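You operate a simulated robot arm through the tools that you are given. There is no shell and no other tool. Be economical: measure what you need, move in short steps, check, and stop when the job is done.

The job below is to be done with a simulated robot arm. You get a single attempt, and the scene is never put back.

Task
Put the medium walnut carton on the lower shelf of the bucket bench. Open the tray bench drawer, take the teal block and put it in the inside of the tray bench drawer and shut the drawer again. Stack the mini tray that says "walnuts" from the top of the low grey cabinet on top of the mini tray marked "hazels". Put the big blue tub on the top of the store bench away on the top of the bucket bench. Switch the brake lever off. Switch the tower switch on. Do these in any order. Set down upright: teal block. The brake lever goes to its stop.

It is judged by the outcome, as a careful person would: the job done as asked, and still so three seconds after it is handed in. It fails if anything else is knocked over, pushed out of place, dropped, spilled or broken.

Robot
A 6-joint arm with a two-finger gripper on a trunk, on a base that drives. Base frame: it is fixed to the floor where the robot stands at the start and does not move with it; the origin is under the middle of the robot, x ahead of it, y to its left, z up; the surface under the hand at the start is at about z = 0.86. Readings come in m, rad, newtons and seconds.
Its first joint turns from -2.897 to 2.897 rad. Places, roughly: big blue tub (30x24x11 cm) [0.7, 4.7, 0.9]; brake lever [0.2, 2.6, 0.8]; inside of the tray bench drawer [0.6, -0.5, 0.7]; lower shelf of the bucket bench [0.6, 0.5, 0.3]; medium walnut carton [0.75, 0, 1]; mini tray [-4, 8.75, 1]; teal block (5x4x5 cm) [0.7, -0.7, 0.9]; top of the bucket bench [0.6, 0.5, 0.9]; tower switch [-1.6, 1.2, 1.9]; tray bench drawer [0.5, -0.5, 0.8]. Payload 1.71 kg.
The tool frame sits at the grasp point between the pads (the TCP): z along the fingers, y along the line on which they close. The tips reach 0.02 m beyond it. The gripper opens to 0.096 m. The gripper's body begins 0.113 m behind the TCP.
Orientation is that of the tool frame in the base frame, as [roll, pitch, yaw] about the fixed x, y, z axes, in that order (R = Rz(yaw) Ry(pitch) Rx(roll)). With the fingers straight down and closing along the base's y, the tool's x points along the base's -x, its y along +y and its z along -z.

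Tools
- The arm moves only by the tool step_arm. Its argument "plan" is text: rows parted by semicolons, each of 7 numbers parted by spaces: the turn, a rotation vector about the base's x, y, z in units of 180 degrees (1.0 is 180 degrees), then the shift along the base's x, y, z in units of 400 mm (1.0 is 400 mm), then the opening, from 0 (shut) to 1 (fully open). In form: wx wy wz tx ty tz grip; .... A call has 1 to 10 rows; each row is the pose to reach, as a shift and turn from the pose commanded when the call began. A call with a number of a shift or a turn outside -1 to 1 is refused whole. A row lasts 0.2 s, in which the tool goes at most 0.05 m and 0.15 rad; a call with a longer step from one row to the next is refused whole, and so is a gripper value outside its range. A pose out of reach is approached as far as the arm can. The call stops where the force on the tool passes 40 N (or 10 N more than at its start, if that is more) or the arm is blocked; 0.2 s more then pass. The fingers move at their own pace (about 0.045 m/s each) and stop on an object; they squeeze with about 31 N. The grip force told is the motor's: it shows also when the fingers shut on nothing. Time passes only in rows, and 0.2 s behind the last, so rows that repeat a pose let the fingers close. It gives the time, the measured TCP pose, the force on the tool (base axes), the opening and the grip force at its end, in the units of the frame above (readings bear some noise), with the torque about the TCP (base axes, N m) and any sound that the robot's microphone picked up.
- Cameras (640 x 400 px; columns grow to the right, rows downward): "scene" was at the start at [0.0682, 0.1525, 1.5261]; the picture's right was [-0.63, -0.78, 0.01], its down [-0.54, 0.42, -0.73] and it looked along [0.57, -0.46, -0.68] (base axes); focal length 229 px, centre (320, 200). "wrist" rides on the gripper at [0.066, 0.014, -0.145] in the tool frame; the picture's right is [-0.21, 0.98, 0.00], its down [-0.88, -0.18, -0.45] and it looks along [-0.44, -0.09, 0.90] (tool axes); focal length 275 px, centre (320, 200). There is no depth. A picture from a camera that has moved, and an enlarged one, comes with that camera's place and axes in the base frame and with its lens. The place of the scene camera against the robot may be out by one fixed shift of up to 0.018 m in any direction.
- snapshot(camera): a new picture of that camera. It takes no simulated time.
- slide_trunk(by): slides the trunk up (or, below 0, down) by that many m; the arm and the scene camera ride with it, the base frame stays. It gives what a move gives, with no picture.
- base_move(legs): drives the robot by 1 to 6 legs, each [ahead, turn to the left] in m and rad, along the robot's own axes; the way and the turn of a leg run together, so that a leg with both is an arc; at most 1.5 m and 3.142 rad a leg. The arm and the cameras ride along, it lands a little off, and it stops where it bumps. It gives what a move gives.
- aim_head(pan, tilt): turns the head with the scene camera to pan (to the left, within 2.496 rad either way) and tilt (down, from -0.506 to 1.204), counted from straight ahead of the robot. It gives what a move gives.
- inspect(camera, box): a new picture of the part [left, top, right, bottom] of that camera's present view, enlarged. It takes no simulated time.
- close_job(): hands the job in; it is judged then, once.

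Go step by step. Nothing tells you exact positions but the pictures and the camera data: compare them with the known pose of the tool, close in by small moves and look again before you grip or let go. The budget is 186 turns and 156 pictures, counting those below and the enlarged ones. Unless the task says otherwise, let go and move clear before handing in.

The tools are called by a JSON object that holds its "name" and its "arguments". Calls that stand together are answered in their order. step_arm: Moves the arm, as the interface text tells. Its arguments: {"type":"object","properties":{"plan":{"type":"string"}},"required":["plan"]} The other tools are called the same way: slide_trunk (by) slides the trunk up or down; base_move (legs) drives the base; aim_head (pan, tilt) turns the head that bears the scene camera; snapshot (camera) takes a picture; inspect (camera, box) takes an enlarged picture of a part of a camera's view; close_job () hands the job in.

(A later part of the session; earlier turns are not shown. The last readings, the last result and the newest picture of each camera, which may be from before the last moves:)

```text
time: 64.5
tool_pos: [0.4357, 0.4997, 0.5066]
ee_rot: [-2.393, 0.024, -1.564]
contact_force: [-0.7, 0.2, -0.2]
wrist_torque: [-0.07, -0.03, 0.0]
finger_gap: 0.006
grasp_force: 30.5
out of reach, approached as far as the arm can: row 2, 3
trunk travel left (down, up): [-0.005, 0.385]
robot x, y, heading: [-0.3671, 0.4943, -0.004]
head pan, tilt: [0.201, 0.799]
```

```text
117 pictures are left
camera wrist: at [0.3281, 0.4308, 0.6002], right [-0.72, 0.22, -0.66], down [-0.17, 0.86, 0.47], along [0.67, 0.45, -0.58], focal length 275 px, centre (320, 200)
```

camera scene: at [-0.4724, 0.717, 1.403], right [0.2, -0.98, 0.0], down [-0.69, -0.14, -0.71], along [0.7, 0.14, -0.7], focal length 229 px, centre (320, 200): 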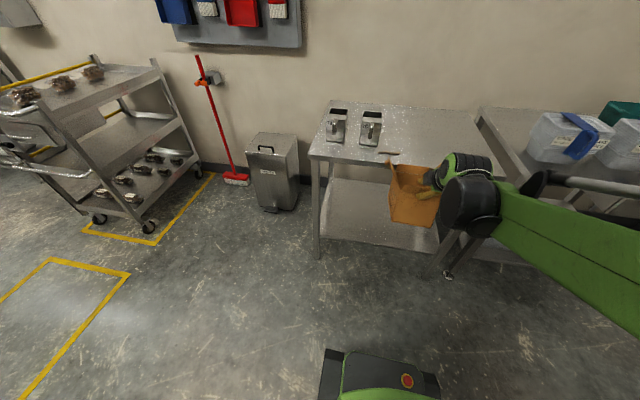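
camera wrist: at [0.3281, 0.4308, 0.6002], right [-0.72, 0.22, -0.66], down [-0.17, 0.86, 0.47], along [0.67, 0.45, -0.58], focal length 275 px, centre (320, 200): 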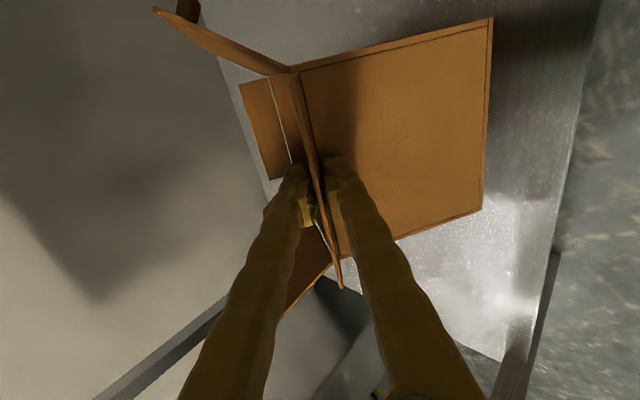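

Contact has just begun, but the arm is near its inner reach limit. I'll raise slightly, back the base 0.12 m and extend the arm the same amount.

{"name": "step_arm", "arguments": {"plan": "0 0 0 0 0 0.05 0; 0 0 0 0 0 0.1 0"}}

{"name": "base_move", "arguments": {"legs": [[-0.13, 0]]}}

{"name": "step_arm", "arguments": {"plan": "0 0 0 0.08 0 0 0; 0 0 0 0.16 0 0 0; 0 0 0 0.24 0 0 0; 0 0 0 0.32 0 0 0; 0 0 0 0.35 0 -0.03 0"}}

{"name": "snapshot", "arguments": {"camera": "wrist"}}

```text
time: 65.1
tool_pos: [0.4354, 0.499, 0.5462]
ee_rot: [-2.391, 0.025, -1.564]
contact_force: [0.3, 0.0, -1.1]
wrist_torque: [0.02, 0.06, 0.01]
finger_gap: 0.0059
grasp_force: 31.0
trunk travel left (down, up): [-0.005, 0.385]
robot x, y, heading: [-0.369, 0.4938, -0.003]
head pan, tilt: [0.201, 0.799]
```

```text
time: 66.7
tool_pos: [0.3036, 0.4976, 0.5459]
ee_rot: [-2.392, 0.025, -1.565]
contact_force: [0.5, 0.3, -1.7]
wrist_torque: [0.03, 0.08, 0.0]
finger_gap: 0.0057
grasp_force: 30.2
trunk travel left (down, up): [-0.005, 0.385]
robot x, y, heading: [-0.5013, 0.4955, -0.008]
head pan, tilt: [0.201, 0.799]
```

```text
time: 67.9
tool_pos: [0.4361, 0.4991, 0.5455]
ee_rot: [-2.376, 0.024, -1.565]
contact_force: [0.4, 0.8, -0.8]
wrist_torque: [0.02, 0.06, 0.06]
finger_gap: 0.0058
grasp_force: 31.5
trunk travel left (down, up): [-0.005, 0.385]
robot x, y, heading: [-0.5026, 0.4951, -0.005]
head pan, tilt: [0.201, 0.799]
```

```text
116 pictures are left
camera wrist: at [0.3268, 0.4301, 0.6382], right [-0.71, 0.22, -0.67], down [-0.18, 0.86, 0.47], along [0.68, 0.45, -0.57], focal length 275 px, centre (320, 200)
```

wrist: 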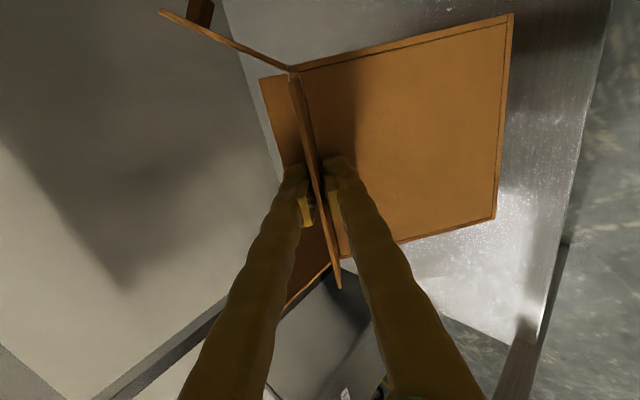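

Now lowering and drawing back together so the carton rolls flat onto its base.

{"name": "step_arm", "arguments": {"plan": "0 0 0 0 0 -0.05 0; 0 0 0 0 0 -0.1 0; 0 0 0 -0.04 0 -0.14 0; 0 0 0 -0.08 0 -0.18 0; 0 0 0 -0.12 0 -0.22 0; 0 0 0 -0.16 0 -0.25 0"}}

{"name": "snapshot", "arguments": {"camera": "wrist"}}

{"name": "inspect", "arguments": {"camera": "scene", "box": [300, 100, 540, 250]}}

```text
time: 69.3
tool_pos: [0.3721, 0.4986, 0.4466]
ee_rot: [-2.375, 0.025, -1.564]
contact_force: [0.1, 0.0, -1.0]
wrist_torque: [-0.05, 0.0, 0.05]
finger_gap: 0.0058
grasp_force: 30.8
trunk travel left (down, up): [-0.005, 0.385]
robot x, y, heading: [-0.5027, 0.4968, -0.008]
head pan, tilt: [0.201, 0.799]
```

```text
115 pictures are left
camera wrist: at [0.2624, 0.4302, 0.538], right [-0.71, 0.22, -0.67], down [-0.18, 0.86, 0.47], along [0.68, 0.45, -0.57], focal length 275 px, centre (320, 200)
```

wrist: 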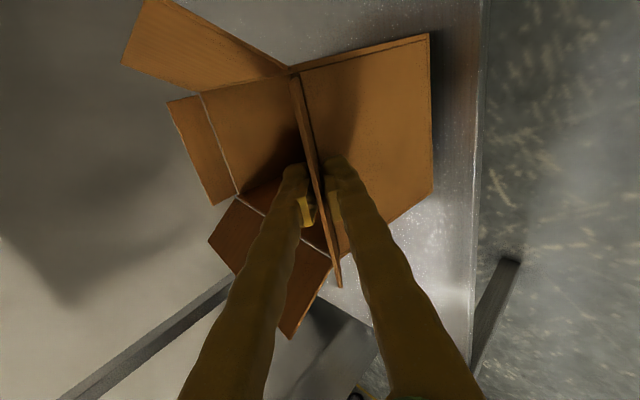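

```text
2.67 times, centred on (420, 175) of scene
camera zoom: at [-0.4195, 0.7165, 1.4011], right [0.19, -0.98, 0.0], down [-0.71, -0.14, -0.69], along [0.67, 0.14, -0.73], focal length 610 px, centre (53, 267)
```

zoom: 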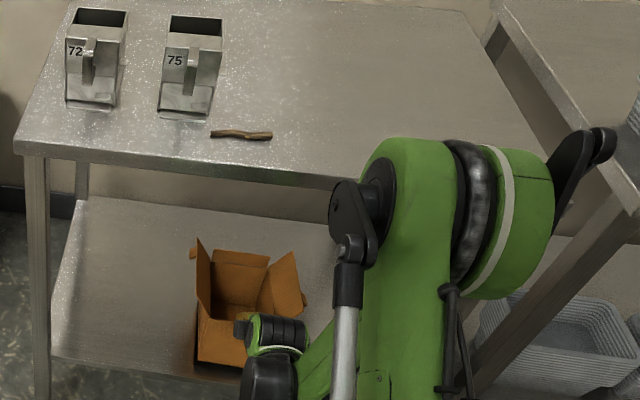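

The tilt is down to about 6°. I'll lower the last 2 cm, then check.

{"name": "step_arm", "arguments": {"plan": "0 0 0 0 0 -0.03 0; 0 0 0 0 0 -0.055 0"}}

{"name": "snapshot", "arguments": {"camera": "wrist"}}

```text
time: 69.9
tool_pos: [0.3716, 0.4992, 0.4242]
ee_rot: [-2.377, 0.025, -1.564]
contact_force: [0.5, -0.6, -1.3]
wrist_torque: [-0.07, 0.0, -0.02]
finger_gap: 0.0061
grasp_force: 31.0
trunk travel left (down, up): [-0.005, 0.385]
robot x, y, heading: [-0.5031, 0.4942, -0.0]
head pan, tilt: [0.201, 0.799]
```

```text
113 pictures are left
camera wrist: at [0.2632, 0.4307, 0.5163], right [-0.71, 0.22, -0.67], down [-0.18, 0.86, 0.47], along [0.68, 0.45, -0.57], focal length 275 px, centre (320, 200)
```

wrist: 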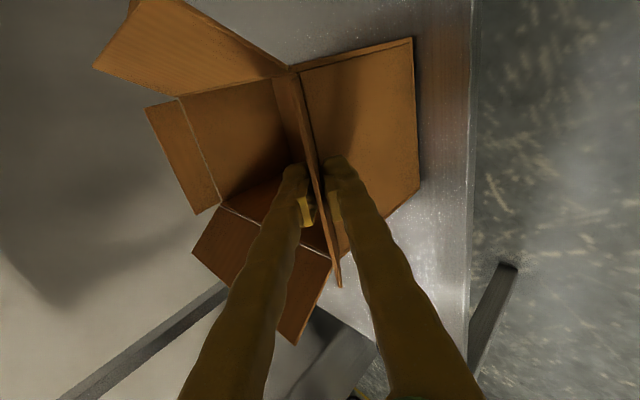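

The carton is flat now. Opening the fingers and backing straight out along the tool axis.

{"name": "step_arm", "arguments": {"plan": "0 0 0 0 0 -0.006 0.1; 0 0 0 0 0 -0.006 0.3; 0 0 0 0 0 -0.006 0.4; 0 0 0 0 0 -0.006 0.4; 0 0 0 -0.04 0 0.04 0.4; 0 0 0 -0.1 0 0.1 0.4; 0 0 0 -0.18 0 0.17 0.4; 0 0 0 -0.28 0 0.2 0.4; 0 0 0 -0.38 0 0.2 0.4"}}

{"name": "snapshot", "arguments": {"camera": "wrist"}}

```text
time: 71.9
tool_pos: [0.2692, 0.4989, 0.5515]
ee_rot: [-2.381, 0.025, -1.563]
contact_force: [0.8, 0.2, -0.2]
wrist_torque: [0.0, -0.02, 0.02]
finger_gap: 0.0384
grasp_force: 0.0
out of reach, approached as far as the arm can: row 6, 7, 8, 9
trunk travel left (down, up): [-0.005, 0.385]
robot x, y, heading: [-0.5044, 0.4973, 0.002]
head pan, tilt: [0.201, 0.799]
```

```text
112 pictures are left
camera wrist: at [0.1608, 0.4308, 0.6444], right [-0.71, 0.22, -0.67], down [-0.18, 0.86, 0.47], along [0.68, 0.45, -0.57], focal length 275 px, centre (320, 200)
```

wrist: 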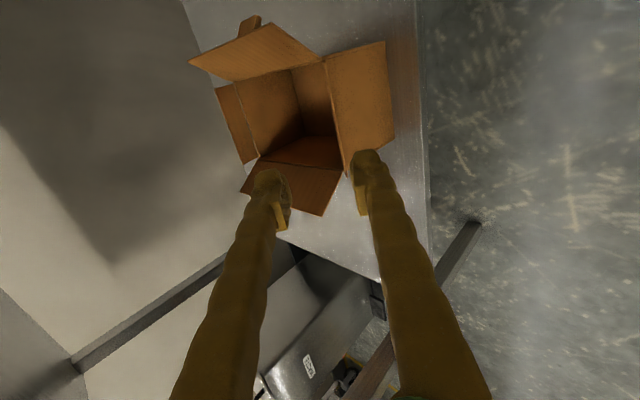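

The carton stands upright on the shelf. I'll back out, raise the arm, and reposition in front of the drawer at y≈−0.35.

{"name": "base_move", "arguments": {"legs": [[-0.3, 0]]}}

{"name": "slide_trunk", "arguments": {"by": 0.25}}

{"name": "step_arm", "arguments": {"plan": "0 0 0 0 0 0.1 0.4; 0 0 0 0 0 0.2 0.4; 0 0 0 0 0 0.3 0.4; 0 0 0 0 0 0.4 0.4; 0 0 0 0 0 0.5 0.4; 0 0 0 0 0 0.6 0.4"}}

{"name": "inspect", "arguments": {"camera": "scene", "box": [300, 50, 620, 250]}}

{"name": "base_move", "arguments": {"legs": [[0, 1.571], [-0.85, 0], [0, -1.571]]}}

{"name": "aim_head", "arguments": {"pan": -0.3, "tilt": 0.6}}

{"name": "snapshot", "arguments": {"camera": "scene"}}

```text
time: 74.5
tool_pos: [-0.0312, 0.4997, 0.5515]
ee_rot: [-2.379, 0.024, -1.565]
contact_force: [-0.4, 0.6, 0.1]
wrist_torque: [-0.01, 0.01, -0.02]
finger_gap: 0.0385
grasp_force: 0.2
trunk travel left (down, up): [-0.005, 0.385]
robot x, y, heading: [-0.804, 0.498, -0.006]
head pan, tilt: [0.201, 0.799]
```

```text
time: 77.0
tool_pos: [-0.0394, 0.5005, 0.8125]
ee_rot: [-2.365, 0.023, -1.565]
contact_force: [-0.5, 0.4, 0.6]
wrist_torque: [0.01, 0.02, -0.01]
finger_gap: 0.0384
grasp_force: 0.0
trunk travel left (down, up): [-0.255, 0.135]
robot x, y, heading: [-0.8024, 0.4975, -0.005]
head pan, tilt: [0.201, 0.799]
```

```text
time: 78.4
tool_pos: [-0.0387, 0.4992, 1.0541]
ee_rot: [-2.365, 0.024, -1.564]
contact_force: [-0.2, 0.3, 0.4]
wrist_torque: [0.0, 0.0, 0.04]
finger_gap: 0.0384
grasp_force: 0.0
trunk travel left (down, up): [-0.255, 0.135]
robot x, y, heading: [-0.8022, 0.4993, -0.005]
head pan, tilt: [0.201, 0.799]
```

```text
2.00 times, centred on (460, 150) of scene
camera zoom: at [-0.7169, 0.7181, 1.6511], right [0.19, -0.98, 0.0], down [-0.71, -0.14, -0.69], along [0.67, 0.14, -0.73], focal length 457 px, centre (40, 300)
```

zoom: 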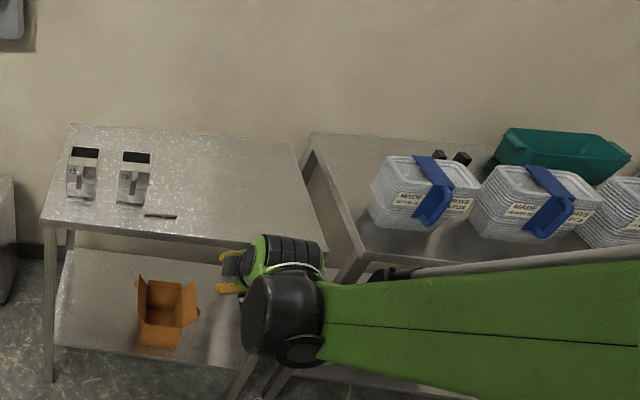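

```text
time: 96.2
tool_pos: [-0.0495, -0.3531, 1.0525]
ee_rot: [-2.365, 0.024, -1.562]
contact_force: [-0.4, -0.7, -0.4]
wrist_torque: [0.01, -0.01, -0.02]
finger_gap: 0.0384
grasp_force: 0.1
trunk travel left (down, up): [-0.255, 0.135]
robot x, y, heading: [-0.8155, -0.3486, -0.003]
head pan, tilt: [0.201, 0.799]
```

```text
time: 97.2
tool_pos: [-0.0666, -0.3526, 1.0629]
ee_rot: [-2.347, 0.024, -1.56]
contact_force: [-1.0, -0.3, 0.0]
wrist_torque: [-0.01, 0.0, -0.01]
finger_gap: 0.0386
grasp_force: 0.2
trunk travel left (down, up): [-0.255, 0.135]
robot x, y, heading: [-0.8114, -0.3502, -0.007]
head pan, tilt: [-0.3, 0.6]
```

```text
110 pictures are left
camera scene: at [-0.7242, -0.1747, 1.6679], right [-0.3, -0.95, 0.0], down [-0.55, 0.17, -0.82], along [0.78, -0.25, -0.58], focal length 229 px, centre (320, 200)
```

scene: 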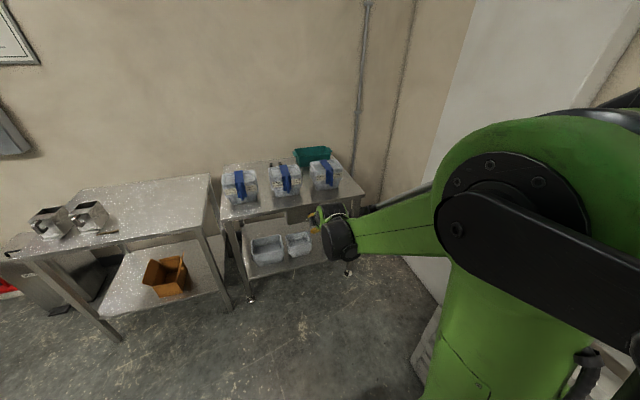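

The carton looks right. The arm hides the drawer from the head, so I'll use the wrist camera.

{"name": "snapshot", "arguments": {"camera": "wrist"}}

{"name": "inspect", "arguments": {"camera": "scene", "box": [200, 140, 400, 265]}}

```text
109 pictures are left
camera wrist: at [-0.1775, -0.4216, 1.1534], right [-0.69, 0.22, -0.69], down [-0.2, 0.86, 0.47], along [0.7, 0.46, -0.55], focal length 275 px, centre (320, 200)
```

wrist: 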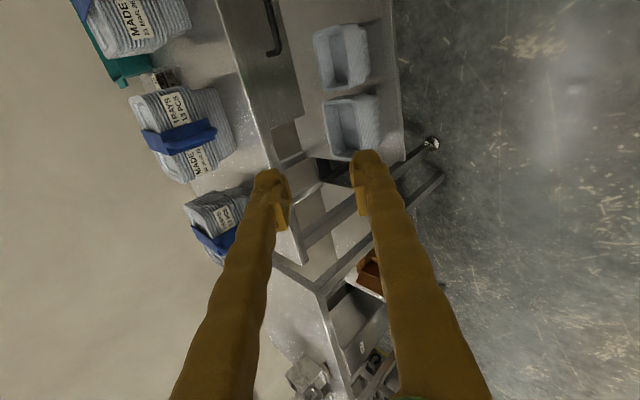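

```text
3.20 times, centred on (300, 202) of scene
camera zoom: at [-0.7242, -0.1747, 1.6679], right [-0.3, -0.95, 0.0], down [-0.55, 0.17, -0.82], along [0.78, -0.25, -0.58], focal length 732 px, centre (384, 192)
```

zoom: 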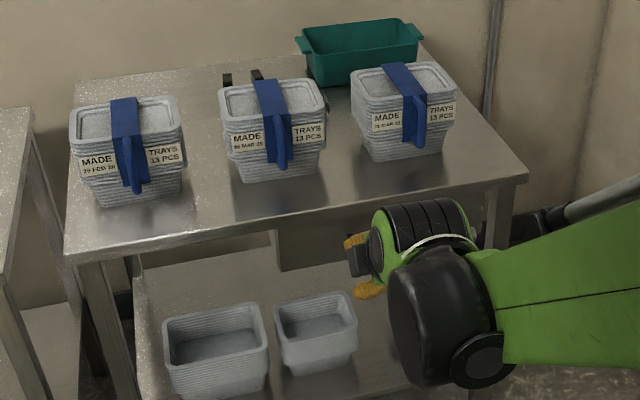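

I can see the black bar handle at the top of the wrist view, roughly (0.33, −0.5, 0.77). I'll shift the tool right to view and align with it.

{"name": "step_arm", "arguments": {"plan": "0 0 0 0 -0.1 0 0.4; 0 0 0 0 -0.2 0 0.4; 0 0 0 0 -0.3 0 0.4; 0 0 0 0 -0.4 0 0.4"}}

{"name": "snapshot", "arguments": {"camera": "wrist"}}

```text
time: 98.2
tool_pos: [-0.0647, -0.512, 1.0646]
ee_rot: [-2.351, 0.024, -1.56]
contact_force: [-0.2, 0.4, 0.2]
wrist_torque: [0.0, -0.03, -0.02]
finger_gap: 0.0383
grasp_force: 0.1
trunk travel left (down, up): [-0.255, 0.135]
robot x, y, heading: [-0.8144, -0.3529, -0.003]
head pan, tilt: [-0.3, 0.6]
```

```text
107 pictures are left
camera wrist: at [-0.1756, -0.5818, 1.1539], right [-0.69, 0.22, -0.69], down [-0.2, 0.86, 0.46], along [0.7, 0.46, -0.55], focal length 275 px, centre (320, 200)
```

wrist: 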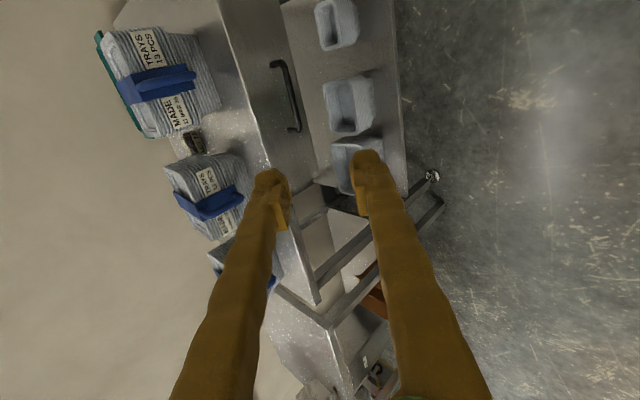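

The handle bar is at x≈0.328, y −0.58…−0.443, z≈0.768. I'll move the base up, flatten the tool to about 15° below horizontal, and approach.

{"name": "base_move", "arguments": {"legs": [[0.17, 0]]}}

{"name": "step_arm", "arguments": {"plan": "0 -0.04 0 0 0 -0.1 0.5; 0 -0.08 0 0 0 -0.2 0.5; 0 -0.12 0 0 0 -0.3 0.5; 0 -0.167 0 0 0 -0.4 0.5; 0 -0.167 0 0 0 -0.5 0.5; 0 -0.167 0 0.06 0 -0.6 0.5; 0 -0.167 0 0.12 0 -0.69 0.5; 0 -0.167 0 0.2 0 -0.69 0.5"}}

{"name": "snapshot", "arguments": {"camera": "wrist"}}

```text
time: 100.0
tool_pos: [0.1062, -0.5132, 1.0643]
ee_rot: [-2.348, 0.025, -1.56]
contact_force: [-0.6, 0.0, 0.4]
wrist_torque: [-0.01, 0.0, 0.03]
finger_gap: 0.0385
grasp_force: 0.1
trunk travel left (down, up): [-0.255, 0.135]
robot x, y, heading: [-0.6438, -0.3559, -0.005]
head pan, tilt: [-0.3, 0.6]
```

```text
time: 101.8
tool_pos: [0.2338, -0.5338, 0.8435]
ee_rot: [-1.811, 0.016, -1.55]
contact_force: [0.1, 0.4, -0.1]
wrist_torque: [-0.01, -0.03, 0.01]
finger_gap: 0.048
grasp_force: 0.1
out of reach, approached as far as the arm can: row 4, 5, 6, 7, 8
trunk travel left (down, up): [-0.255, 0.135]
robot x, y, heading: [-0.6416, -0.3545, -0.008]
head pan, tilt: [-0.3, 0.6]
```

```text
106 pictures are left
camera wrist: at [0.0922, -0.6029, 0.8631], right [-0.24, 0.22, -0.95], down [-0.41, 0.86, 0.3], along [0.88, 0.46, -0.12], focal length 275 px, centre (320, 200)
```

wrist: 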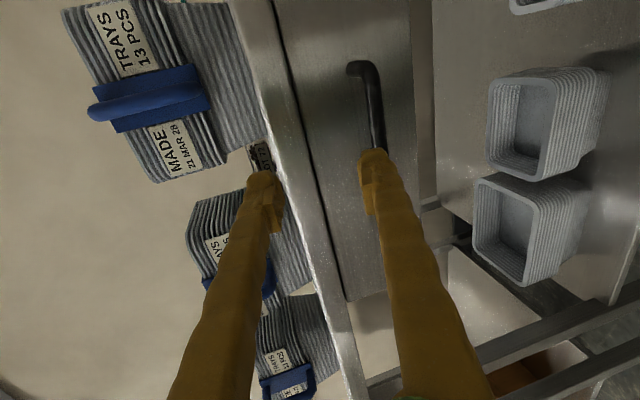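

I hit the inner reach limit because the trunk is high. I'll slide it down 0.1 m, which brings the tool to about handle height.

{"name": "slide_trunk", "arguments": {"by": -0.1}}

{"name": "snapshot", "arguments": {"camera": "wrist"}}

```text
time: 103.1
tool_pos: [0.2332, -0.534, 0.7451]
ee_rot: [-1.813, 0.016, -1.55]
contact_force: [0.5, 0.4, -0.1]
wrist_torque: [-0.01, 0.01, -0.03]
finger_gap: 0.048
grasp_force: 0.1
trunk travel left (down, up): [-0.155, 0.235]
robot x, y, heading: [-0.6426, -0.3566, -0.003]
head pan, tilt: [-0.3, 0.6]
```

```text
105 pictures are left
camera wrist: at [0.0912, -0.6031, 0.7642], right [-0.24, 0.22, -0.95], down [-0.41, 0.86, 0.3], along [0.88, 0.46, -0.12], focal length 275 px, centre (320, 200)
```

wrist: 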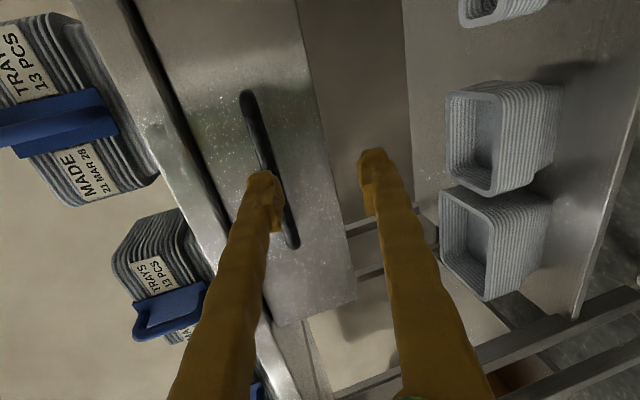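

The handle is confirmed at z 0.767, with its centre at y −0.515. I'll align in front of it, then move in.

{"name": "step_arm", "arguments": {"plan": "0 0 0 0.03 0.0475 0.095 0.5; 0 0 0 0.0675 0.0475 0.095 0.5; 0 0 0 0.12 0.0475 0.08 0.5; 0 0 0 0.18 0.0475 0.066 0.5; 0 0 0 0.225 0.0475 0.055 0.5"}}

{"name": "snapshot", "arguments": {"camera": "wrist"}}

```text
time: 104.3
tool_pos: [0.3215, -0.5142, 0.7671]
ee_rot: [-1.811, 0.016, -1.55]
contact_force: [0.0, 0.3, -0.1]
wrist_torque: [0.06, 0.03, 0.03]
finger_gap: 0.0477
grasp_force: 0.0
trunk travel left (down, up): [-0.155, 0.235]
robot x, y, heading: [-0.6422, -0.3534, -0.004]
head pan, tilt: [-0.3, 0.6]
```

```text
104 pictures are left
camera wrist: at [0.1813, -0.5836, 0.786], right [-0.24, 0.22, -0.95], down [-0.41, 0.86, 0.3], along [0.88, 0.46, -0.12], focal length 275 px, centre (320, 200)
```

wrist: 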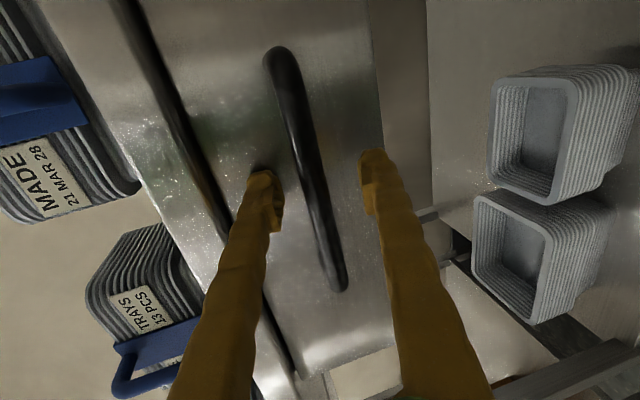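

The bar is between the fingers; closing.

{"name": "step_arm", "arguments": {"plan": "0 0 0 0.01 0 0 0; 0 0 0 0.01 0 0 0; 0 0 0 0.01 0 0 0; 0 0 0 0.01 0 0 0"}}

{"name": "snapshot", "arguments": {"camera": "wrist"}}

```text
time: 105.3
tool_pos: [0.3261, -0.5149, 0.7677]
ee_rot: [-1.811, 0.017, -1.549]
contact_force: [2.2, -0.5, 8.8]
wrist_torque: [-0.26, 0.13, -0.07]
finger_gap: 0.0076
grasp_force: 35.3
trunk travel left (down, up): [-0.155, 0.235]
robot x, y, heading: [-0.6455, -0.3527, 0.0]
head pan, tilt: [-0.3, 0.6]
```

```text
103 pictures are left
camera wrist: at [0.185, -0.5837, 0.7863], right [-0.24, 0.22, -0.95], down [-0.41, 0.86, 0.3], along [0.88, 0.46, -0.12], focal length 275 px, centre (320, 200)
```

wrist: 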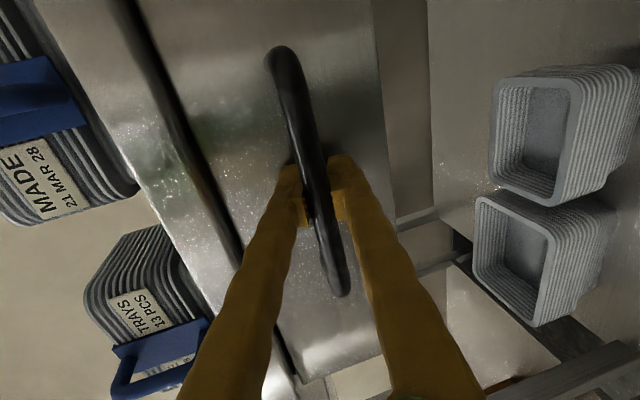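

The handle is gripped. Pulling the drawer out.

{"name": "step_arm", "arguments": {"plan": "0 0 0 -0.05 0 0 0; 0 0 0 -0.1 0 0 0; 0 0 0 -0.17 0 0 0; 0 0 0 -0.24 0 0 0; 0 0 0 -0.31 0 0 0; 0 0 0 -0.38 0 0 0; 0 0 0 -0.45 0 0 0; 0 0 0 -0.52 0 0 0; 0 0 0 -0.58 0 0 0"}}

{"name": "snapshot", "arguments": {"camera": "wrist"}}

{"name": "snapshot", "arguments": {"camera": "scene"}}

```text
time: 106.5
tool_pos: [0.2083, -0.515, 0.777]
ee_rot: [-1.809, 0.015, -1.54]
contact_force: [-2.5, 1.9, -82.1]
wrist_torque: [-0.01, -0.85, 0.14]
finger_gap: 0.0293
grasp_force: 35.1
out of reach, approached as far as the arm can: row 5
trunk travel left (down, up): [-0.155, 0.235]
robot x, y, heading: [-0.6448, -0.3551, 0.0]
head pan, tilt: [-0.3, 0.6]
stopped in row 5: the force on the tool passed its limit at 52 N (the readings are from after the stop); the commanded pose is now the measured one
```

```text
102 pictures are left
camera wrist: at [0.0673, -0.5844, 0.796], right [-0.24, 0.21, -0.95], down [-0.41, 0.86, 0.3], along [0.88, 0.46, -0.12], focal length 275 px, centre (320, 200)
```

wrist: 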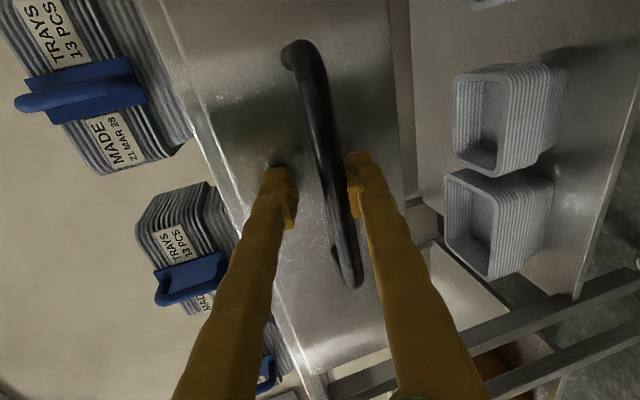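

```text
101 pictures are left
camera scene: at [-0.548, -0.176, 1.5664], right [-0.3, -0.95, 0.01], down [-0.55, 0.17, -0.81], along [0.78, -0.25, -0.58], focal length 229 px, centre (320, 200)
```

scene: 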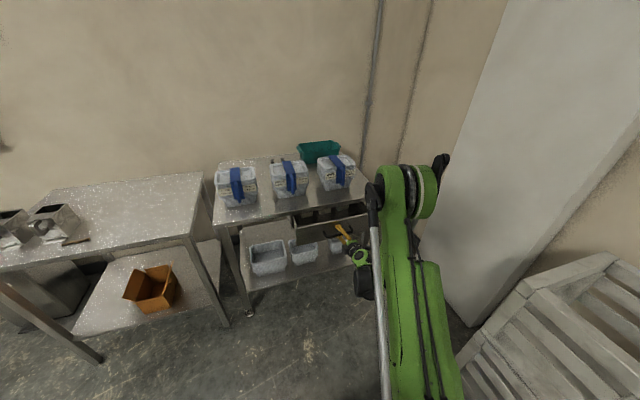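

The drawer is out about 11 cm, and the arm hit its inner limit and pushed up. I'll relieve that, then pull the rest with the base.

{"name": "step_arm", "arguments": {"plan": "0 0 0 0.01 0 -0.012 0.1; 0 0 0 0.02 0 -0.024 0; 0 0 0 0.02 0 -0.024 0; 0 0 0 0.02 0 -0.024 0"}}

{"name": "snapshot", "arguments": {"camera": "wrist"}}

```text
time: 107.5
tool_pos: [0.2189, -0.516, 0.7706]
ee_rot: [-1.81, 0.016, -1.542]
contact_force: [0.3, -1.8, -69.7]
wrist_torque: [-0.32, -0.13, -0.28]
finger_gap: 0.009
grasp_force: 34.3
out of reach, approached as far as the arm can: row 1, 2, 3, 4
trunk travel left (down, up): [-0.155, 0.235]
robot x, y, heading: [-0.6453, -0.3561, -0.005]
head pan, tilt: [-0.3, 0.6]
```

```text
100 pictures are left
camera wrist: at [0.0796, -0.5857, 0.7891], right [-0.24, 0.21, -0.95], down [-0.41, 0.86, 0.3], along [0.88, 0.46, -0.12], focal length 275 px, centre (320, 200)
```

wrist: 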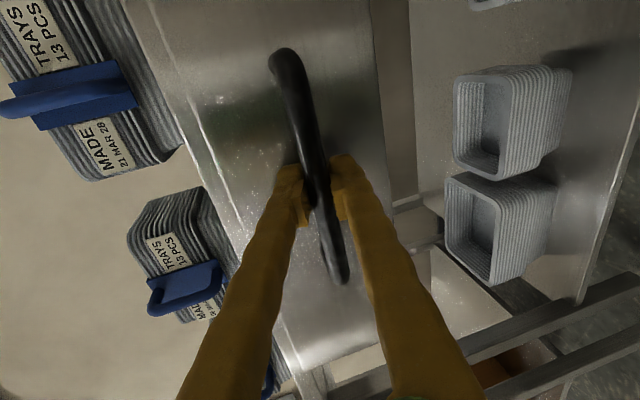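

There's still upward load, so I'll slide the trunk down 4 mm to relieve it, then pull with the base.

{"name": "slide_trunk", "arguments": {"by": -0.004}}

{"name": "base_move", "arguments": {"legs": [[-0.1, 0]]}}

{"name": "snapshot", "arguments": {"camera": "wrist"}}

```text
time: 108.0
tool_pos: [0.2181, -0.516, 0.7697]
ee_rot: [-1.806, 0.016, -1.545]
contact_force: [0.1, -0.1, -35.2]
wrist_torque: [-0.23, -0.03, -0.14]
finger_gap: 0.0092
grasp_force: 34.9
trunk travel left (down, up): [-0.151, 0.239]
robot x, y, heading: [-0.6393, -0.3539, -0.007]
head pan, tilt: [-0.3, 0.6]
```

```text
time: 109.3
tool_pos: [0.1191, -0.5156, 0.7704]
ee_rot: [-1.807, 0.014, -1.546]
contact_force: [-0.3, -1.8, -24.6]
wrist_torque: [-0.23, -0.03, -0.18]
finger_gap: 0.0091
grasp_force: 35.1
trunk travel left (down, up): [-0.151, 0.239]
robot x, y, heading: [-0.7418, -0.354, -0.002]
head pan, tilt: [-0.3, 0.6]
```

```text
99 pictures are left
camera wrist: at [-0.0221, -0.5853, 0.7882], right [-0.23, 0.21, -0.95], down [-0.41, 0.86, 0.3], along [0.88, 0.46, -0.11], focal length 275 px, centre (320, 200)
```

wrist: 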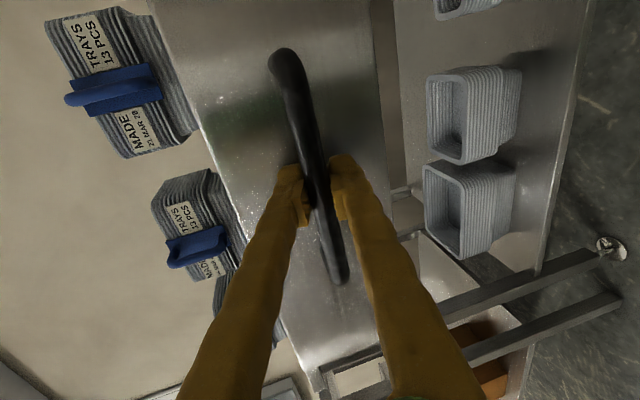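

The drawer is open about 0.21 m. Releasing the handle and backing off.

{"name": "step_arm", "arguments": {"plan": "0 0 0 0 0 0 0.5; 0 0 0 0 0 0 0.5; 0 0 0 0 0 0 0.5; 0 0 0 0 0 0 0.5"}}

{"name": "base_move", "arguments": {"legs": [[-0.15, 0]]}}

{"name": "slide_trunk", "arguments": {"by": 0.2}}

{"name": "snapshot", "arguments": {"camera": "scene"}}

{"name": "snapshot", "arguments": {"camera": "wrist"}}

```text
time: 110.3
tool_pos: [0.1065, -0.5159, 0.7849]
ee_rot: [-1.787, 0.016, -1.545]
contact_force: [0.4, 0.5, -0.3]
wrist_torque: [-0.03, 0.02, 0.01]
finger_gap: 0.0478
grasp_force: 0.1
trunk travel left (down, up): [-0.151, 0.239]
robot x, y, heading: [-0.7424, -0.3522, 0.003]
head pan, tilt: [-0.3, 0.6]
```

```text
time: 112.0
tool_pos: [-0.0424, -0.5147, 0.7831]
ee_rot: [-1.791, 0.016, -1.547]
contact_force: [0.0, 0.0, 0.3]
wrist_torque: [-0.01, -0.03, 0.0]
finger_gap: 0.048
grasp_force: 0.1
trunk travel left (down, up): [-0.151, 0.239]
robot x, y, heading: [-0.887, -0.3501, -0.008]
head pan, tilt: [-0.3, 0.6]
```

```text
time: 114.1
tool_pos: [-0.0538, -0.5142, 0.9953]
ee_rot: [-1.776, 0.013, -1.545]
contact_force: [-1.1, 0.0, 0.8]
wrist_torque: [0.0, -0.02, -0.01]
finger_gap: 0.048
grasp_force: 0.1
trunk travel left (down, up): [-0.351, 0.039]
robot x, y, heading: [-0.8916, -0.3533, -0.001]
head pan, tilt: [-0.3, 0.6]
```

```text
98 pictures are left
camera scene: at [-0.799, -0.1746, 1.7637], right [-0.3, -0.95, 0.0], down [-0.55, 0.17, -0.82], along [0.78, -0.25, -0.58], focal length 229 px, centre (320, 200)
```

scene: 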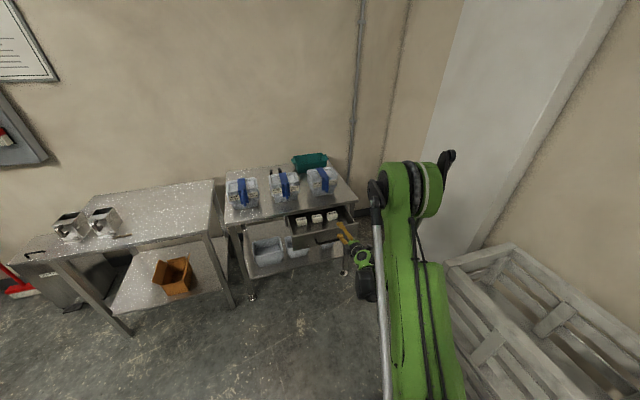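

```text
97 pictures are left
camera wrist: at [-0.1957, -0.5835, 1.01], right [-0.2, 0.21, -0.96], down [-0.42, 0.86, 0.28], along [0.88, 0.46, -0.09], focal length 275 px, centre (320, 200)
```

wrist: 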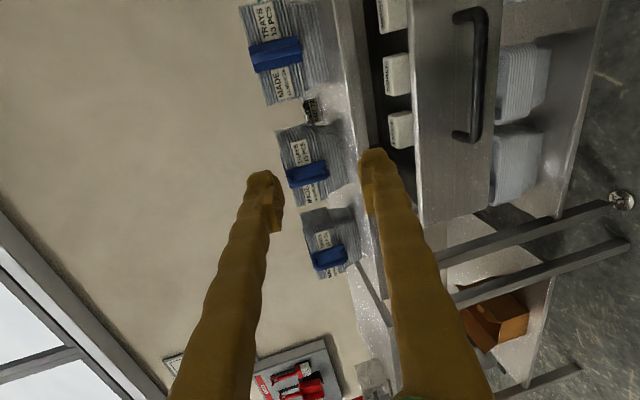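

The drawer is open with small white boxes inside. Next I'll point the tool straight down, raise it, and drive in toward the teal block.

{"name": "step_arm", "arguments": {"plan": "0 0.043 0 0 0 0.06 0.9; 0 0.086 0 0 0 0.12 0.9; 0 0.129 0 0 0 0.18 0.9; 0 0.172 0 0 0 0.24 0.9; 0 0.215 0 0 0 0.3 0.9; 0 0.258 0 0 0 0.36 0.9; 0 0.301 0 0 0 0.42 0.9; 0 0.344 0 0 0 0.48 0.9; 0 0.387 0 0 0 0.54 0.9; 0 0.43 0 0 0 0.6 0.9"}}

{"name": "base_move", "arguments": {"legs": [[0.4, 0]]}}

{"name": "snapshot", "arguments": {"camera": "wrist"}}

{"name": "aim_head", "arguments": {"pan": -0.3, "tilt": 0.8}}

{"name": "snapshot", "arguments": {"camera": "scene"}}

```text
time: 116.3
tool_pos: [-0.0529, -0.514, 1.2363]
ee_rot: [-3.128, 0.027, -1.578]
contact_force: [0.2, -0.4, -0.4]
wrist_torque: [0.04, -0.01, -0.02]
finger_gap: 0.0864
grasp_force: 0.0
trunk travel left (down, up): [-0.351, 0.039]
robot x, y, heading: [-0.8909, -0.3542, -0.003]
head pan, tilt: [-0.3, 0.6]
```

```text
time: 119.6
tool_pos: [0.3485, -0.5136, 1.2368]
ee_rot: [-3.127, 0.031, -1.577]
contact_force: [-0.3, -0.2, -0.6]
wrist_torque: [-0.02, -0.02, -0.03]
finger_gap: 0.0864
grasp_force: 0.1
trunk travel left (down, up): [-0.351, 0.039]
robot x, y, heading: [-0.4871, -0.3512, -0.003]
head pan, tilt: [-0.3, 0.6]
```

```text
96 pictures are left
camera wrist: at [0.3325, -0.5834, 1.3779], right [-0.98, 0.21, -0.01], down [0.18, 0.86, 0.47], along [0.11, 0.46, -0.88], focal length 275 px, centre (320, 200)
```

wrist: 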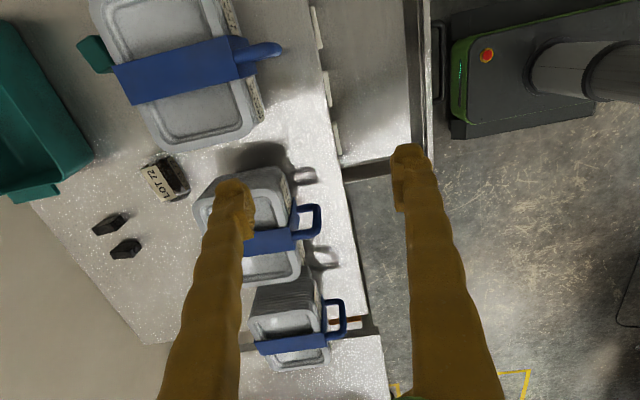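

```text
time: 120.3
tool_pos: [0.3308, -0.5139, 1.2466]
ee_rot: [-3.114, 0.03, -1.576]
contact_force: [1.0, 0.0, -0.1]
wrist_torque: [0.0, 0.1, -0.02]
finger_gap: 0.0863
grasp_force: 0.1
trunk travel left (down, up): [-0.351, 0.039]
robot x, y, heading: [-0.4886, -0.3495, -0.0]
head pan, tilt: [-0.3, 0.799]
```

```text
95 pictures are left
camera scene: at [-0.4038, -0.1734, 1.7471], right [-0.3, -0.95, 0.01], down [-0.7, 0.21, -0.69], along [0.65, -0.21, -0.73], focal length 229 px, centre (320, 200)
```

scene: 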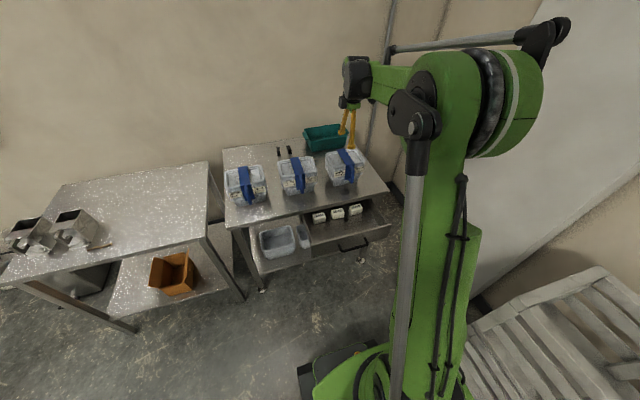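

The teal block is at about (0.67, −0.655), beside the right tray stack. I'll drive in 0.33 m with the low base passing under the drawer, then move over the block.

{"name": "base_move", "arguments": {"legs": [[0.32, 0]]}}

{"name": "snapshot", "arguments": {"camera": "wrist"}}

```text
time: 123.0
tool_pos: [0.6504, -0.5148, 1.2481]
ee_rot: [-3.112, 0.03, -1.576]
contact_force: [-0.6, -0.4, -1.0]
wrist_torque: [0.03, -0.01, 0.05]
finger_gap: 0.0864
grasp_force: 0.1
trunk travel left (down, up): [-0.351, 0.039]
robot x, y, heading: [-0.1724, -0.3553, -0.002]
head pan, tilt: [-0.3, 0.799]
```

```text
94 pictures are left
camera wrist: at [0.6327, -0.5837, 1.3895], right [-0.98, 0.21, -0.02], down [0.18, 0.86, 0.48], along [0.12, 0.46, -0.88], focal length 275 px, centre (320, 200)
```

wrist: 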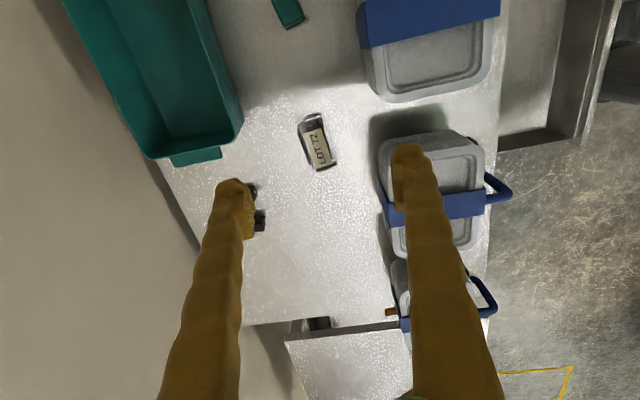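

The block is near (0.677, −0.647). Moving over it for a closer look.

{"name": "step_arm", "arguments": {"plan": "0 0 0 0.03 -0.1 -0.03 0.9; 0 0 0 0.05 -0.2 -0.06 0.9; 0 0 0 0.06 -0.3 -0.1 0.9; 0 0 0 0.067 -0.36 -0.2 0.9"}}

{"name": "snapshot", "arguments": {"camera": "wrist"}}

```text
time: 124.0
tool_pos: [0.6567, -0.6566, 1.1803]
ee_rot: [-3.096, 0.031, -1.578]
contact_force: [0.2, 0.1, 0.0]
wrist_torque: [0.01, -0.07, 0.03]
finger_gap: 0.0862
grasp_force: 0.0
trunk travel left (down, up): [-0.351, 0.039]
robot x, y, heading: [-0.1715, -0.3539, 0.002]
head pan, tilt: [-0.3, 0.799]
```

```text
93 pictures are left
camera wrist: at [0.637, -0.7275, 1.3219], right [-0.98, 0.21, -0.04], down [0.17, 0.86, 0.48], along [0.14, 0.46, -0.88], focal length 275 px, centre (320, 200)
```

wrist: 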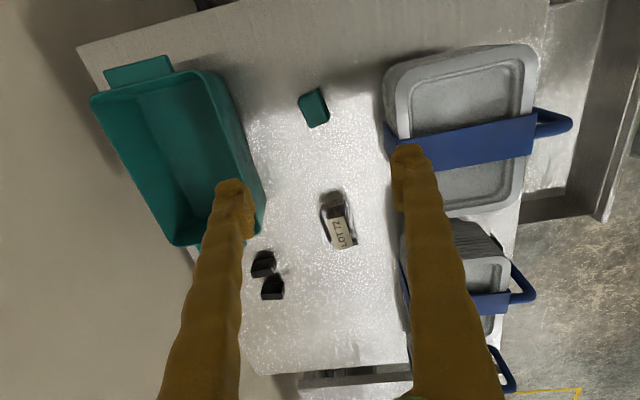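

The block is axis-aligned at about (0.68, −0.654), with free space either side. I'll level the tool and descend above it.

{"name": "step_arm", "arguments": {"plan": "-0.005 0.007 0 0.03 0 -0.1 0.75; -0.01 0.0145 0 0.058 0.007 -0.2 0.75; -0.01 0.0145 0 0.058 0.007 -0.3 0.75; -0.01 0.0145 0 0.058 0.007 -0.4 0.75; -0.01 0.0145 0 0.058 0.007 -0.5 0.75"}}

{"name": "snapshot", "arguments": {"camera": "wrist"}}

```text
time: 125.2
tool_pos: [0.6808, -0.6555, 0.9784]
ee_rot: [3.14, -0.001, -1.576]
contact_force: [0.0, 0.5, -0.3]
wrist_torque: [0.0, -0.01, -0.02]
finger_gap: 0.0721
grasp_force: 0.2
trunk travel left (down, up): [-0.351, 0.039]
robot x, y, heading: [-0.1718, -0.3534, -0.005]
head pan, tilt: [-0.3, 0.799]
```

```text
92 pictures are left
camera wrist: at [0.6685, -0.7195, 1.1229], right [-0.98, 0.21, 0.0], down [0.19, 0.88, 0.44], along [0.09, 0.43, -0.9], focal length 275 px, centre (320, 200)
```

wrist: 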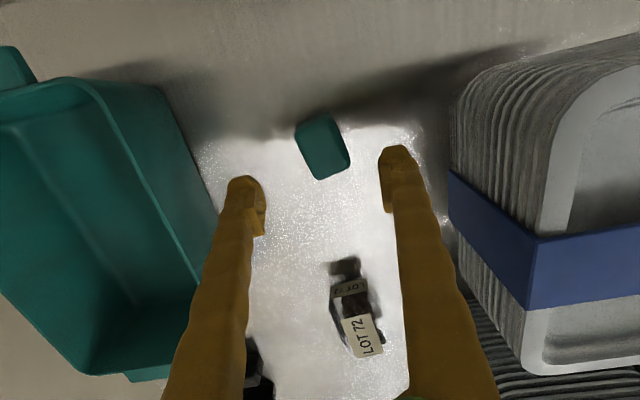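

The block is rotated about 8° CCW and about 7 mm toward −y. I'll correct for that and descend to grip height.

{"name": "step_arm", "arguments": {"plan": "0 0 0.044 0.002 -0.017 -0.04 0.75; 0 0 0.044 0.002 -0.017 -0.1 0.75; 0 0 0.044 0.002 -0.017 -0.16 0.75; 0 0 0.044 0.002 -0.017 -0.212 0.75"}}

{"name": "snapshot", "arguments": {"camera": "wrist"}}

```text
time: 126.2
tool_pos: [0.6825, -0.6632, 0.8933]
ee_rot: [3.141, -0.001, -1.44]
contact_force: [-0.6, -0.1, 0.3]
wrist_torque: [0.02, -0.01, 0.0]
finger_gap: 0.0721
grasp_force: 0.2
trunk travel left (down, up): [-0.351, 0.039]
robot x, y, heading: [-0.1678, -0.3521, -0.004]
head pan, tilt: [-0.3, 0.799]
```

```text
91 pictures are left
camera wrist: at [0.6785, -0.7285, 1.0385], right [-1.0, 0.08, 0.0], down [0.07, 0.89, 0.44], along [0.03, 0.44, -0.9], focal length 275 px, centre (320, 200)
```

wrist: 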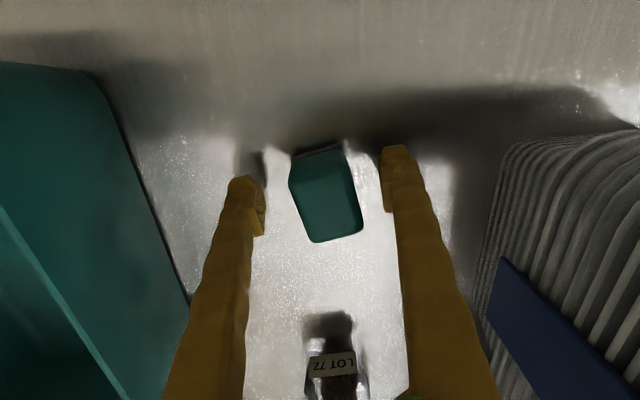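

The block is between the fingers. Closing.

{"name": "step_arm", "arguments": {"plan": "0 0 0 0 0 0 0.3; 0 0 0 0 0 0 0; 0 0 0 0 0 0 0; 0 0 0 0 0 0 0; 0 0 0 0 0 0.05 0; 0 0 0 0 0 0.12 0"}}

{"name": "snapshot", "arguments": {"camera": "wrist"}}

```text
time: 127.6
tool_pos: [0.6822, -0.662, 0.943]
ee_rot: [-3.14, -0.002, -1.438]
contact_force: [0.4, 0.1, -1.2]
wrist_torque: [-0.02, 0.02, 0.0]
finger_gap: 0.035
grasp_force: 31.2
trunk travel left (down, up): [-0.351, 0.039]
robot x, y, heading: [-0.1764, -0.3526, -0.001]
head pan, tilt: [-0.3, 0.799]
```

```text
90 pictures are left
camera wrist: at [0.6782, -0.7286, 1.087], right [-1.0, 0.08, 0.0], down [0.07, 0.89, 0.44], along [0.03, 0.44, -0.9], focal length 275 px, centre (320, 200)
```

wrist: 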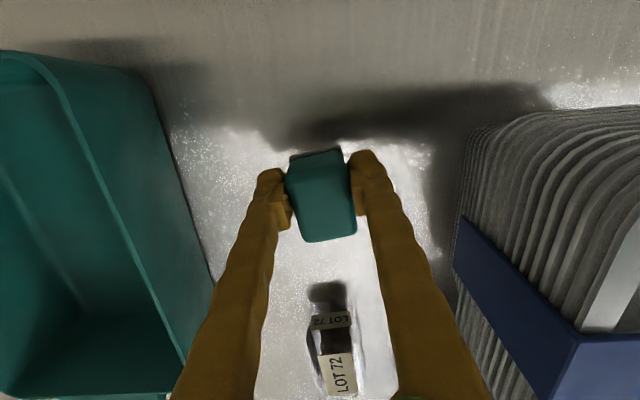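

Gripped and lifted. Raising above the stacks, then traversing over the open drawer.

{"name": "step_arm", "arguments": {"plan": "0 0 0 0 0 0.12 0; 0 0 0 0 0 0.24 0; 0 0 0 0 0 0.36 0; 0 0 0 0 0 0.48 0; 0 0 -0.02 -0.1 0.04 0.55 0; 0 0 -0.044 -0.22 0.06 0.55 0; 0 0 -0.044 -0.34 0.08 0.55 0; 0 0 -0.044 -0.46 0.1 0.55 0; 0 0 -0.044 -0.58 0.12 0.55 0; 0 0 -0.044 -0.7 0.16 0.55 0"}}

{"name": "step_arm", "arguments": {"plan": "0 0 0 -0.1 0.05 0 0; 0 0 0 -0.2 0.1 0 0; 0 0 0 -0.3 0.15 0 0; 0 0 0 -0.42 0.2 -0.05 0"}}

{"name": "snapshot", "arguments": {"camera": "wrist"}}

```text
refused: row 5 steps farther than a row can; nothing moved
```

```text
refused: row 4 steps farther than a row can; nothing moved
```

```text
89 pictures are left
camera wrist: at [0.6782, -0.7286, 1.087], right [-1.0, 0.08, 0.0], down [0.07, 0.89, 0.44], along [0.03, 0.44, -0.9], focal length 275 px, centre (320, 200)
```

wrist: 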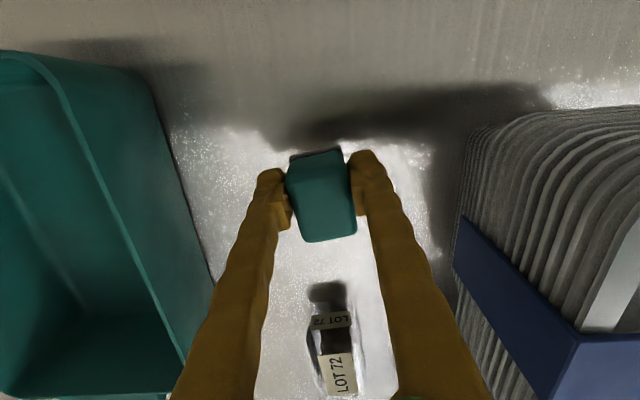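

Both calls were refused because the steps were too long. I'm reissuing the move with shorter steps.

{"name": "step_arm", "arguments": {"plan": "0 0 0 0 0 0.12 0; 0 0 0 0 0 0.24 0; 0 0 0 0 0 0.36 0; 0 0 0 0 0 0.48 0; 0 0 0 0 0 0.55 0; 0 0 -0.02 -0.11 0.03 0.55 0; 0 0 -0.044 -0.22 0.06 0.55 0; 0 0 -0.044 -0.33 0.09 0.55 0; 0 0 -0.044 -0.44 0.12 0.55 0; 0 0 -0.044 -0.55 0.15 0.55 0"}}

{"name": "step_arm", "arguments": {"plan": "0 0 0 -0.1 0.04 0 0; 0 0 0 -0.2 0.08 0 0; 0 0 0 -0.3 0.12 0 0; 0 0 0 -0.4 0.16 0 0; 0 0 0 -0.5 0.2 0 0; 0 0 0 -0.58 0.217 0 0"}}

{"name": "snapshot", "arguments": {"camera": "wrist"}}

```text
time: 129.8
tool_pos: [0.4602, -0.6009, 1.1643]
ee_rot: [-3.14, -0.004, -1.577]
contact_force: [-0.4, 0.0, -1.2]
wrist_torque: [-0.03, 0.01, -0.01]
finger_gap: 0.0345
grasp_force: 31.1
trunk travel left (down, up): [-0.351, 0.039]
robot x, y, heading: [-0.1711, -0.3551, -0.009]
head pan, tilt: [-0.3, 0.799]
```

```text
time: 131.2
tool_pos: [0.2288, -0.5158, 1.1637]
ee_rot: [-3.141, -0.005, -1.578]
contact_force: [-0.1, -0.5, -2.1]
wrist_torque: [-0.03, -0.05, -0.01]
finger_gap: 0.0347
grasp_force: 30.7
trunk travel left (down, up): [-0.351, 0.039]
robot x, y, heading: [-0.1666, -0.3555, -0.003]
head pan, tilt: [-0.3, 0.799]
```

```text
88 pictures are left
camera wrist: at [0.2164, -0.5806, 1.3077], right [-0.98, 0.21, 0.0], down [0.19, 0.88, 0.44], along [0.09, 0.43, -0.9], focal length 275 px, centre (320, 200)
```

wrist: 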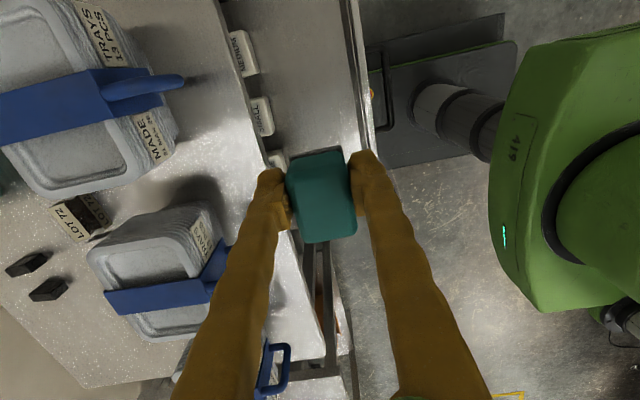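

The drawer's free zone is x 0.165–0.31 at y≈−0.52, with the white boxes starting at x≈0.32. Descending there.

{"name": "step_arm", "arguments": {"plan": "0 0 0 0.02 -0.01 -0.12 0; 0 0 0 0.025 -0.01 -0.24 0; 0 0 0 0.025 -0.01 -0.36 0; 0 0 0 0.025 -0.01 -0.48 0; 0 0 0 0.025 -0.01 -0.6 0; 0 0 0 0.025 -0.01 -0.7 0; 0 0 0 0.025 -0.01 -0.8 0"}}

{"name": "snapshot", "arguments": {"camera": "wrist"}}

```text
time: 132.8
tool_pos: [0.2721, -0.5323, 0.9191]
ee_rot: [3.14, -0.002, -1.577]
contact_force: [0.7, -0.7, -0.5]
wrist_torque: [-0.03, -0.04, 0.0]
finger_gap: 0.0349
grasp_force: 31.0
out of reach, approached as far as the arm can: row 5, 6, 7
trunk travel left (down, up): [-0.351, 0.039]
robot x, y, heading: [-0.1683, -0.3539, 0.0]
head pan, tilt: [-0.3, 0.799]
```

```text
87 pictures are left
camera wrist: at [0.2593, -0.5976, 1.0631], right [-0.98, 0.21, 0.0], down [0.19, 0.88, 0.44], along [0.09, 0.43, -0.9], focal length 275 px, centre (320, 200)
```

wrist: 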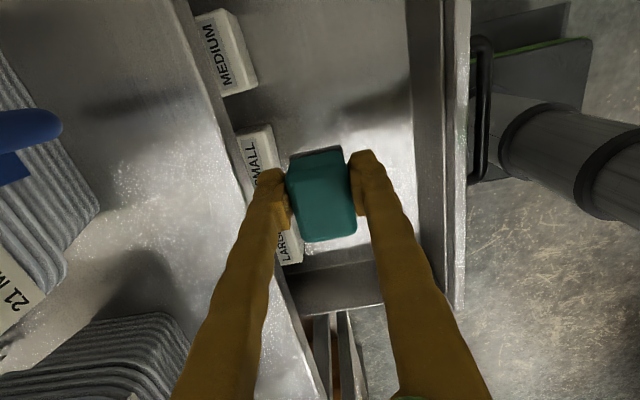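

The inner reach limit again. I'll back the base 0.2 m, re-extend the arm to x≈0.24, and lower the trunk.

{"name": "base_move", "arguments": {"legs": [[-0.2, 0]]}}

{"name": "step_arm", "arguments": {"plan": "0 0 0 0.1 0.01 0 0; 0 0 0 0.2 0.02 0 0; 0 0 0 0.3 0.03 0 0; 0 0 0 0.41 0.03 0 0"}}

{"name": "slide_trunk", "arguments": {"by": -0.07}}

{"name": "snapshot", "arguments": {"camera": "wrist"}}

```text
time: 134.8
tool_pos: [0.0725, -0.5311, 0.9185]
ee_rot: [3.139, -0.002, -1.575]
contact_force: [0.2, 0.7, -1.0]
wrist_torque: [-0.05, -0.03, 0.01]
finger_gap: 0.0348
grasp_force: 31.1
trunk travel left (down, up): [-0.351, 0.039]
robot x, y, heading: [-0.3701, -0.3506, 0.009]
head pan, tilt: [-0.3, 0.799]
```

```text
time: 135.8
tool_pos: [0.2232, -0.5176, 0.9243]
ee_rot: [-3.127, -0.001, -1.573]
contact_force: [0.1, -0.6, -1.6]
wrist_torque: [-0.01, 0.02, 0.06]
finger_gap: 0.0345
grasp_force: 30.8
trunk travel left (down, up): [-0.351, 0.039]
robot x, y, heading: [-0.3701, -0.3533, 0.002]
head pan, tilt: [-0.3, 0.799]
```

```text
time: 136.8
tool_pos: [0.2223, -0.5195, 0.8531]
ee_rot: [-3.128, -0.002, -1.574]
contact_force: [0.6, 0.3, -0.7]
wrist_torque: [0.0, -0.02, -0.03]
finger_gap: 0.0348
grasp_force: 31.1
trunk travel left (down, up): [-0.281, 0.109]
robot x, y, heading: [-0.3673, -0.355, -0.003]
head pan, tilt: [-0.3, 0.799]
```

```text
86 pictures are left
camera wrist: at [0.2067, -0.5835, 0.9982], right [-0.98, 0.21, -0.01], down [0.18, 0.88, 0.44], along [0.1, 0.43, -0.9], focal length 275 px, centre (320, 200)
```

wrist: 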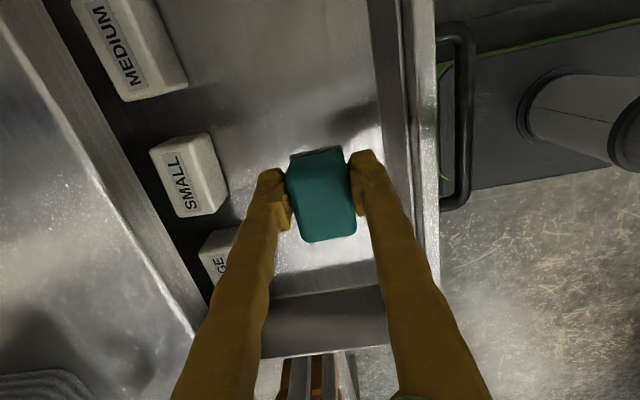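

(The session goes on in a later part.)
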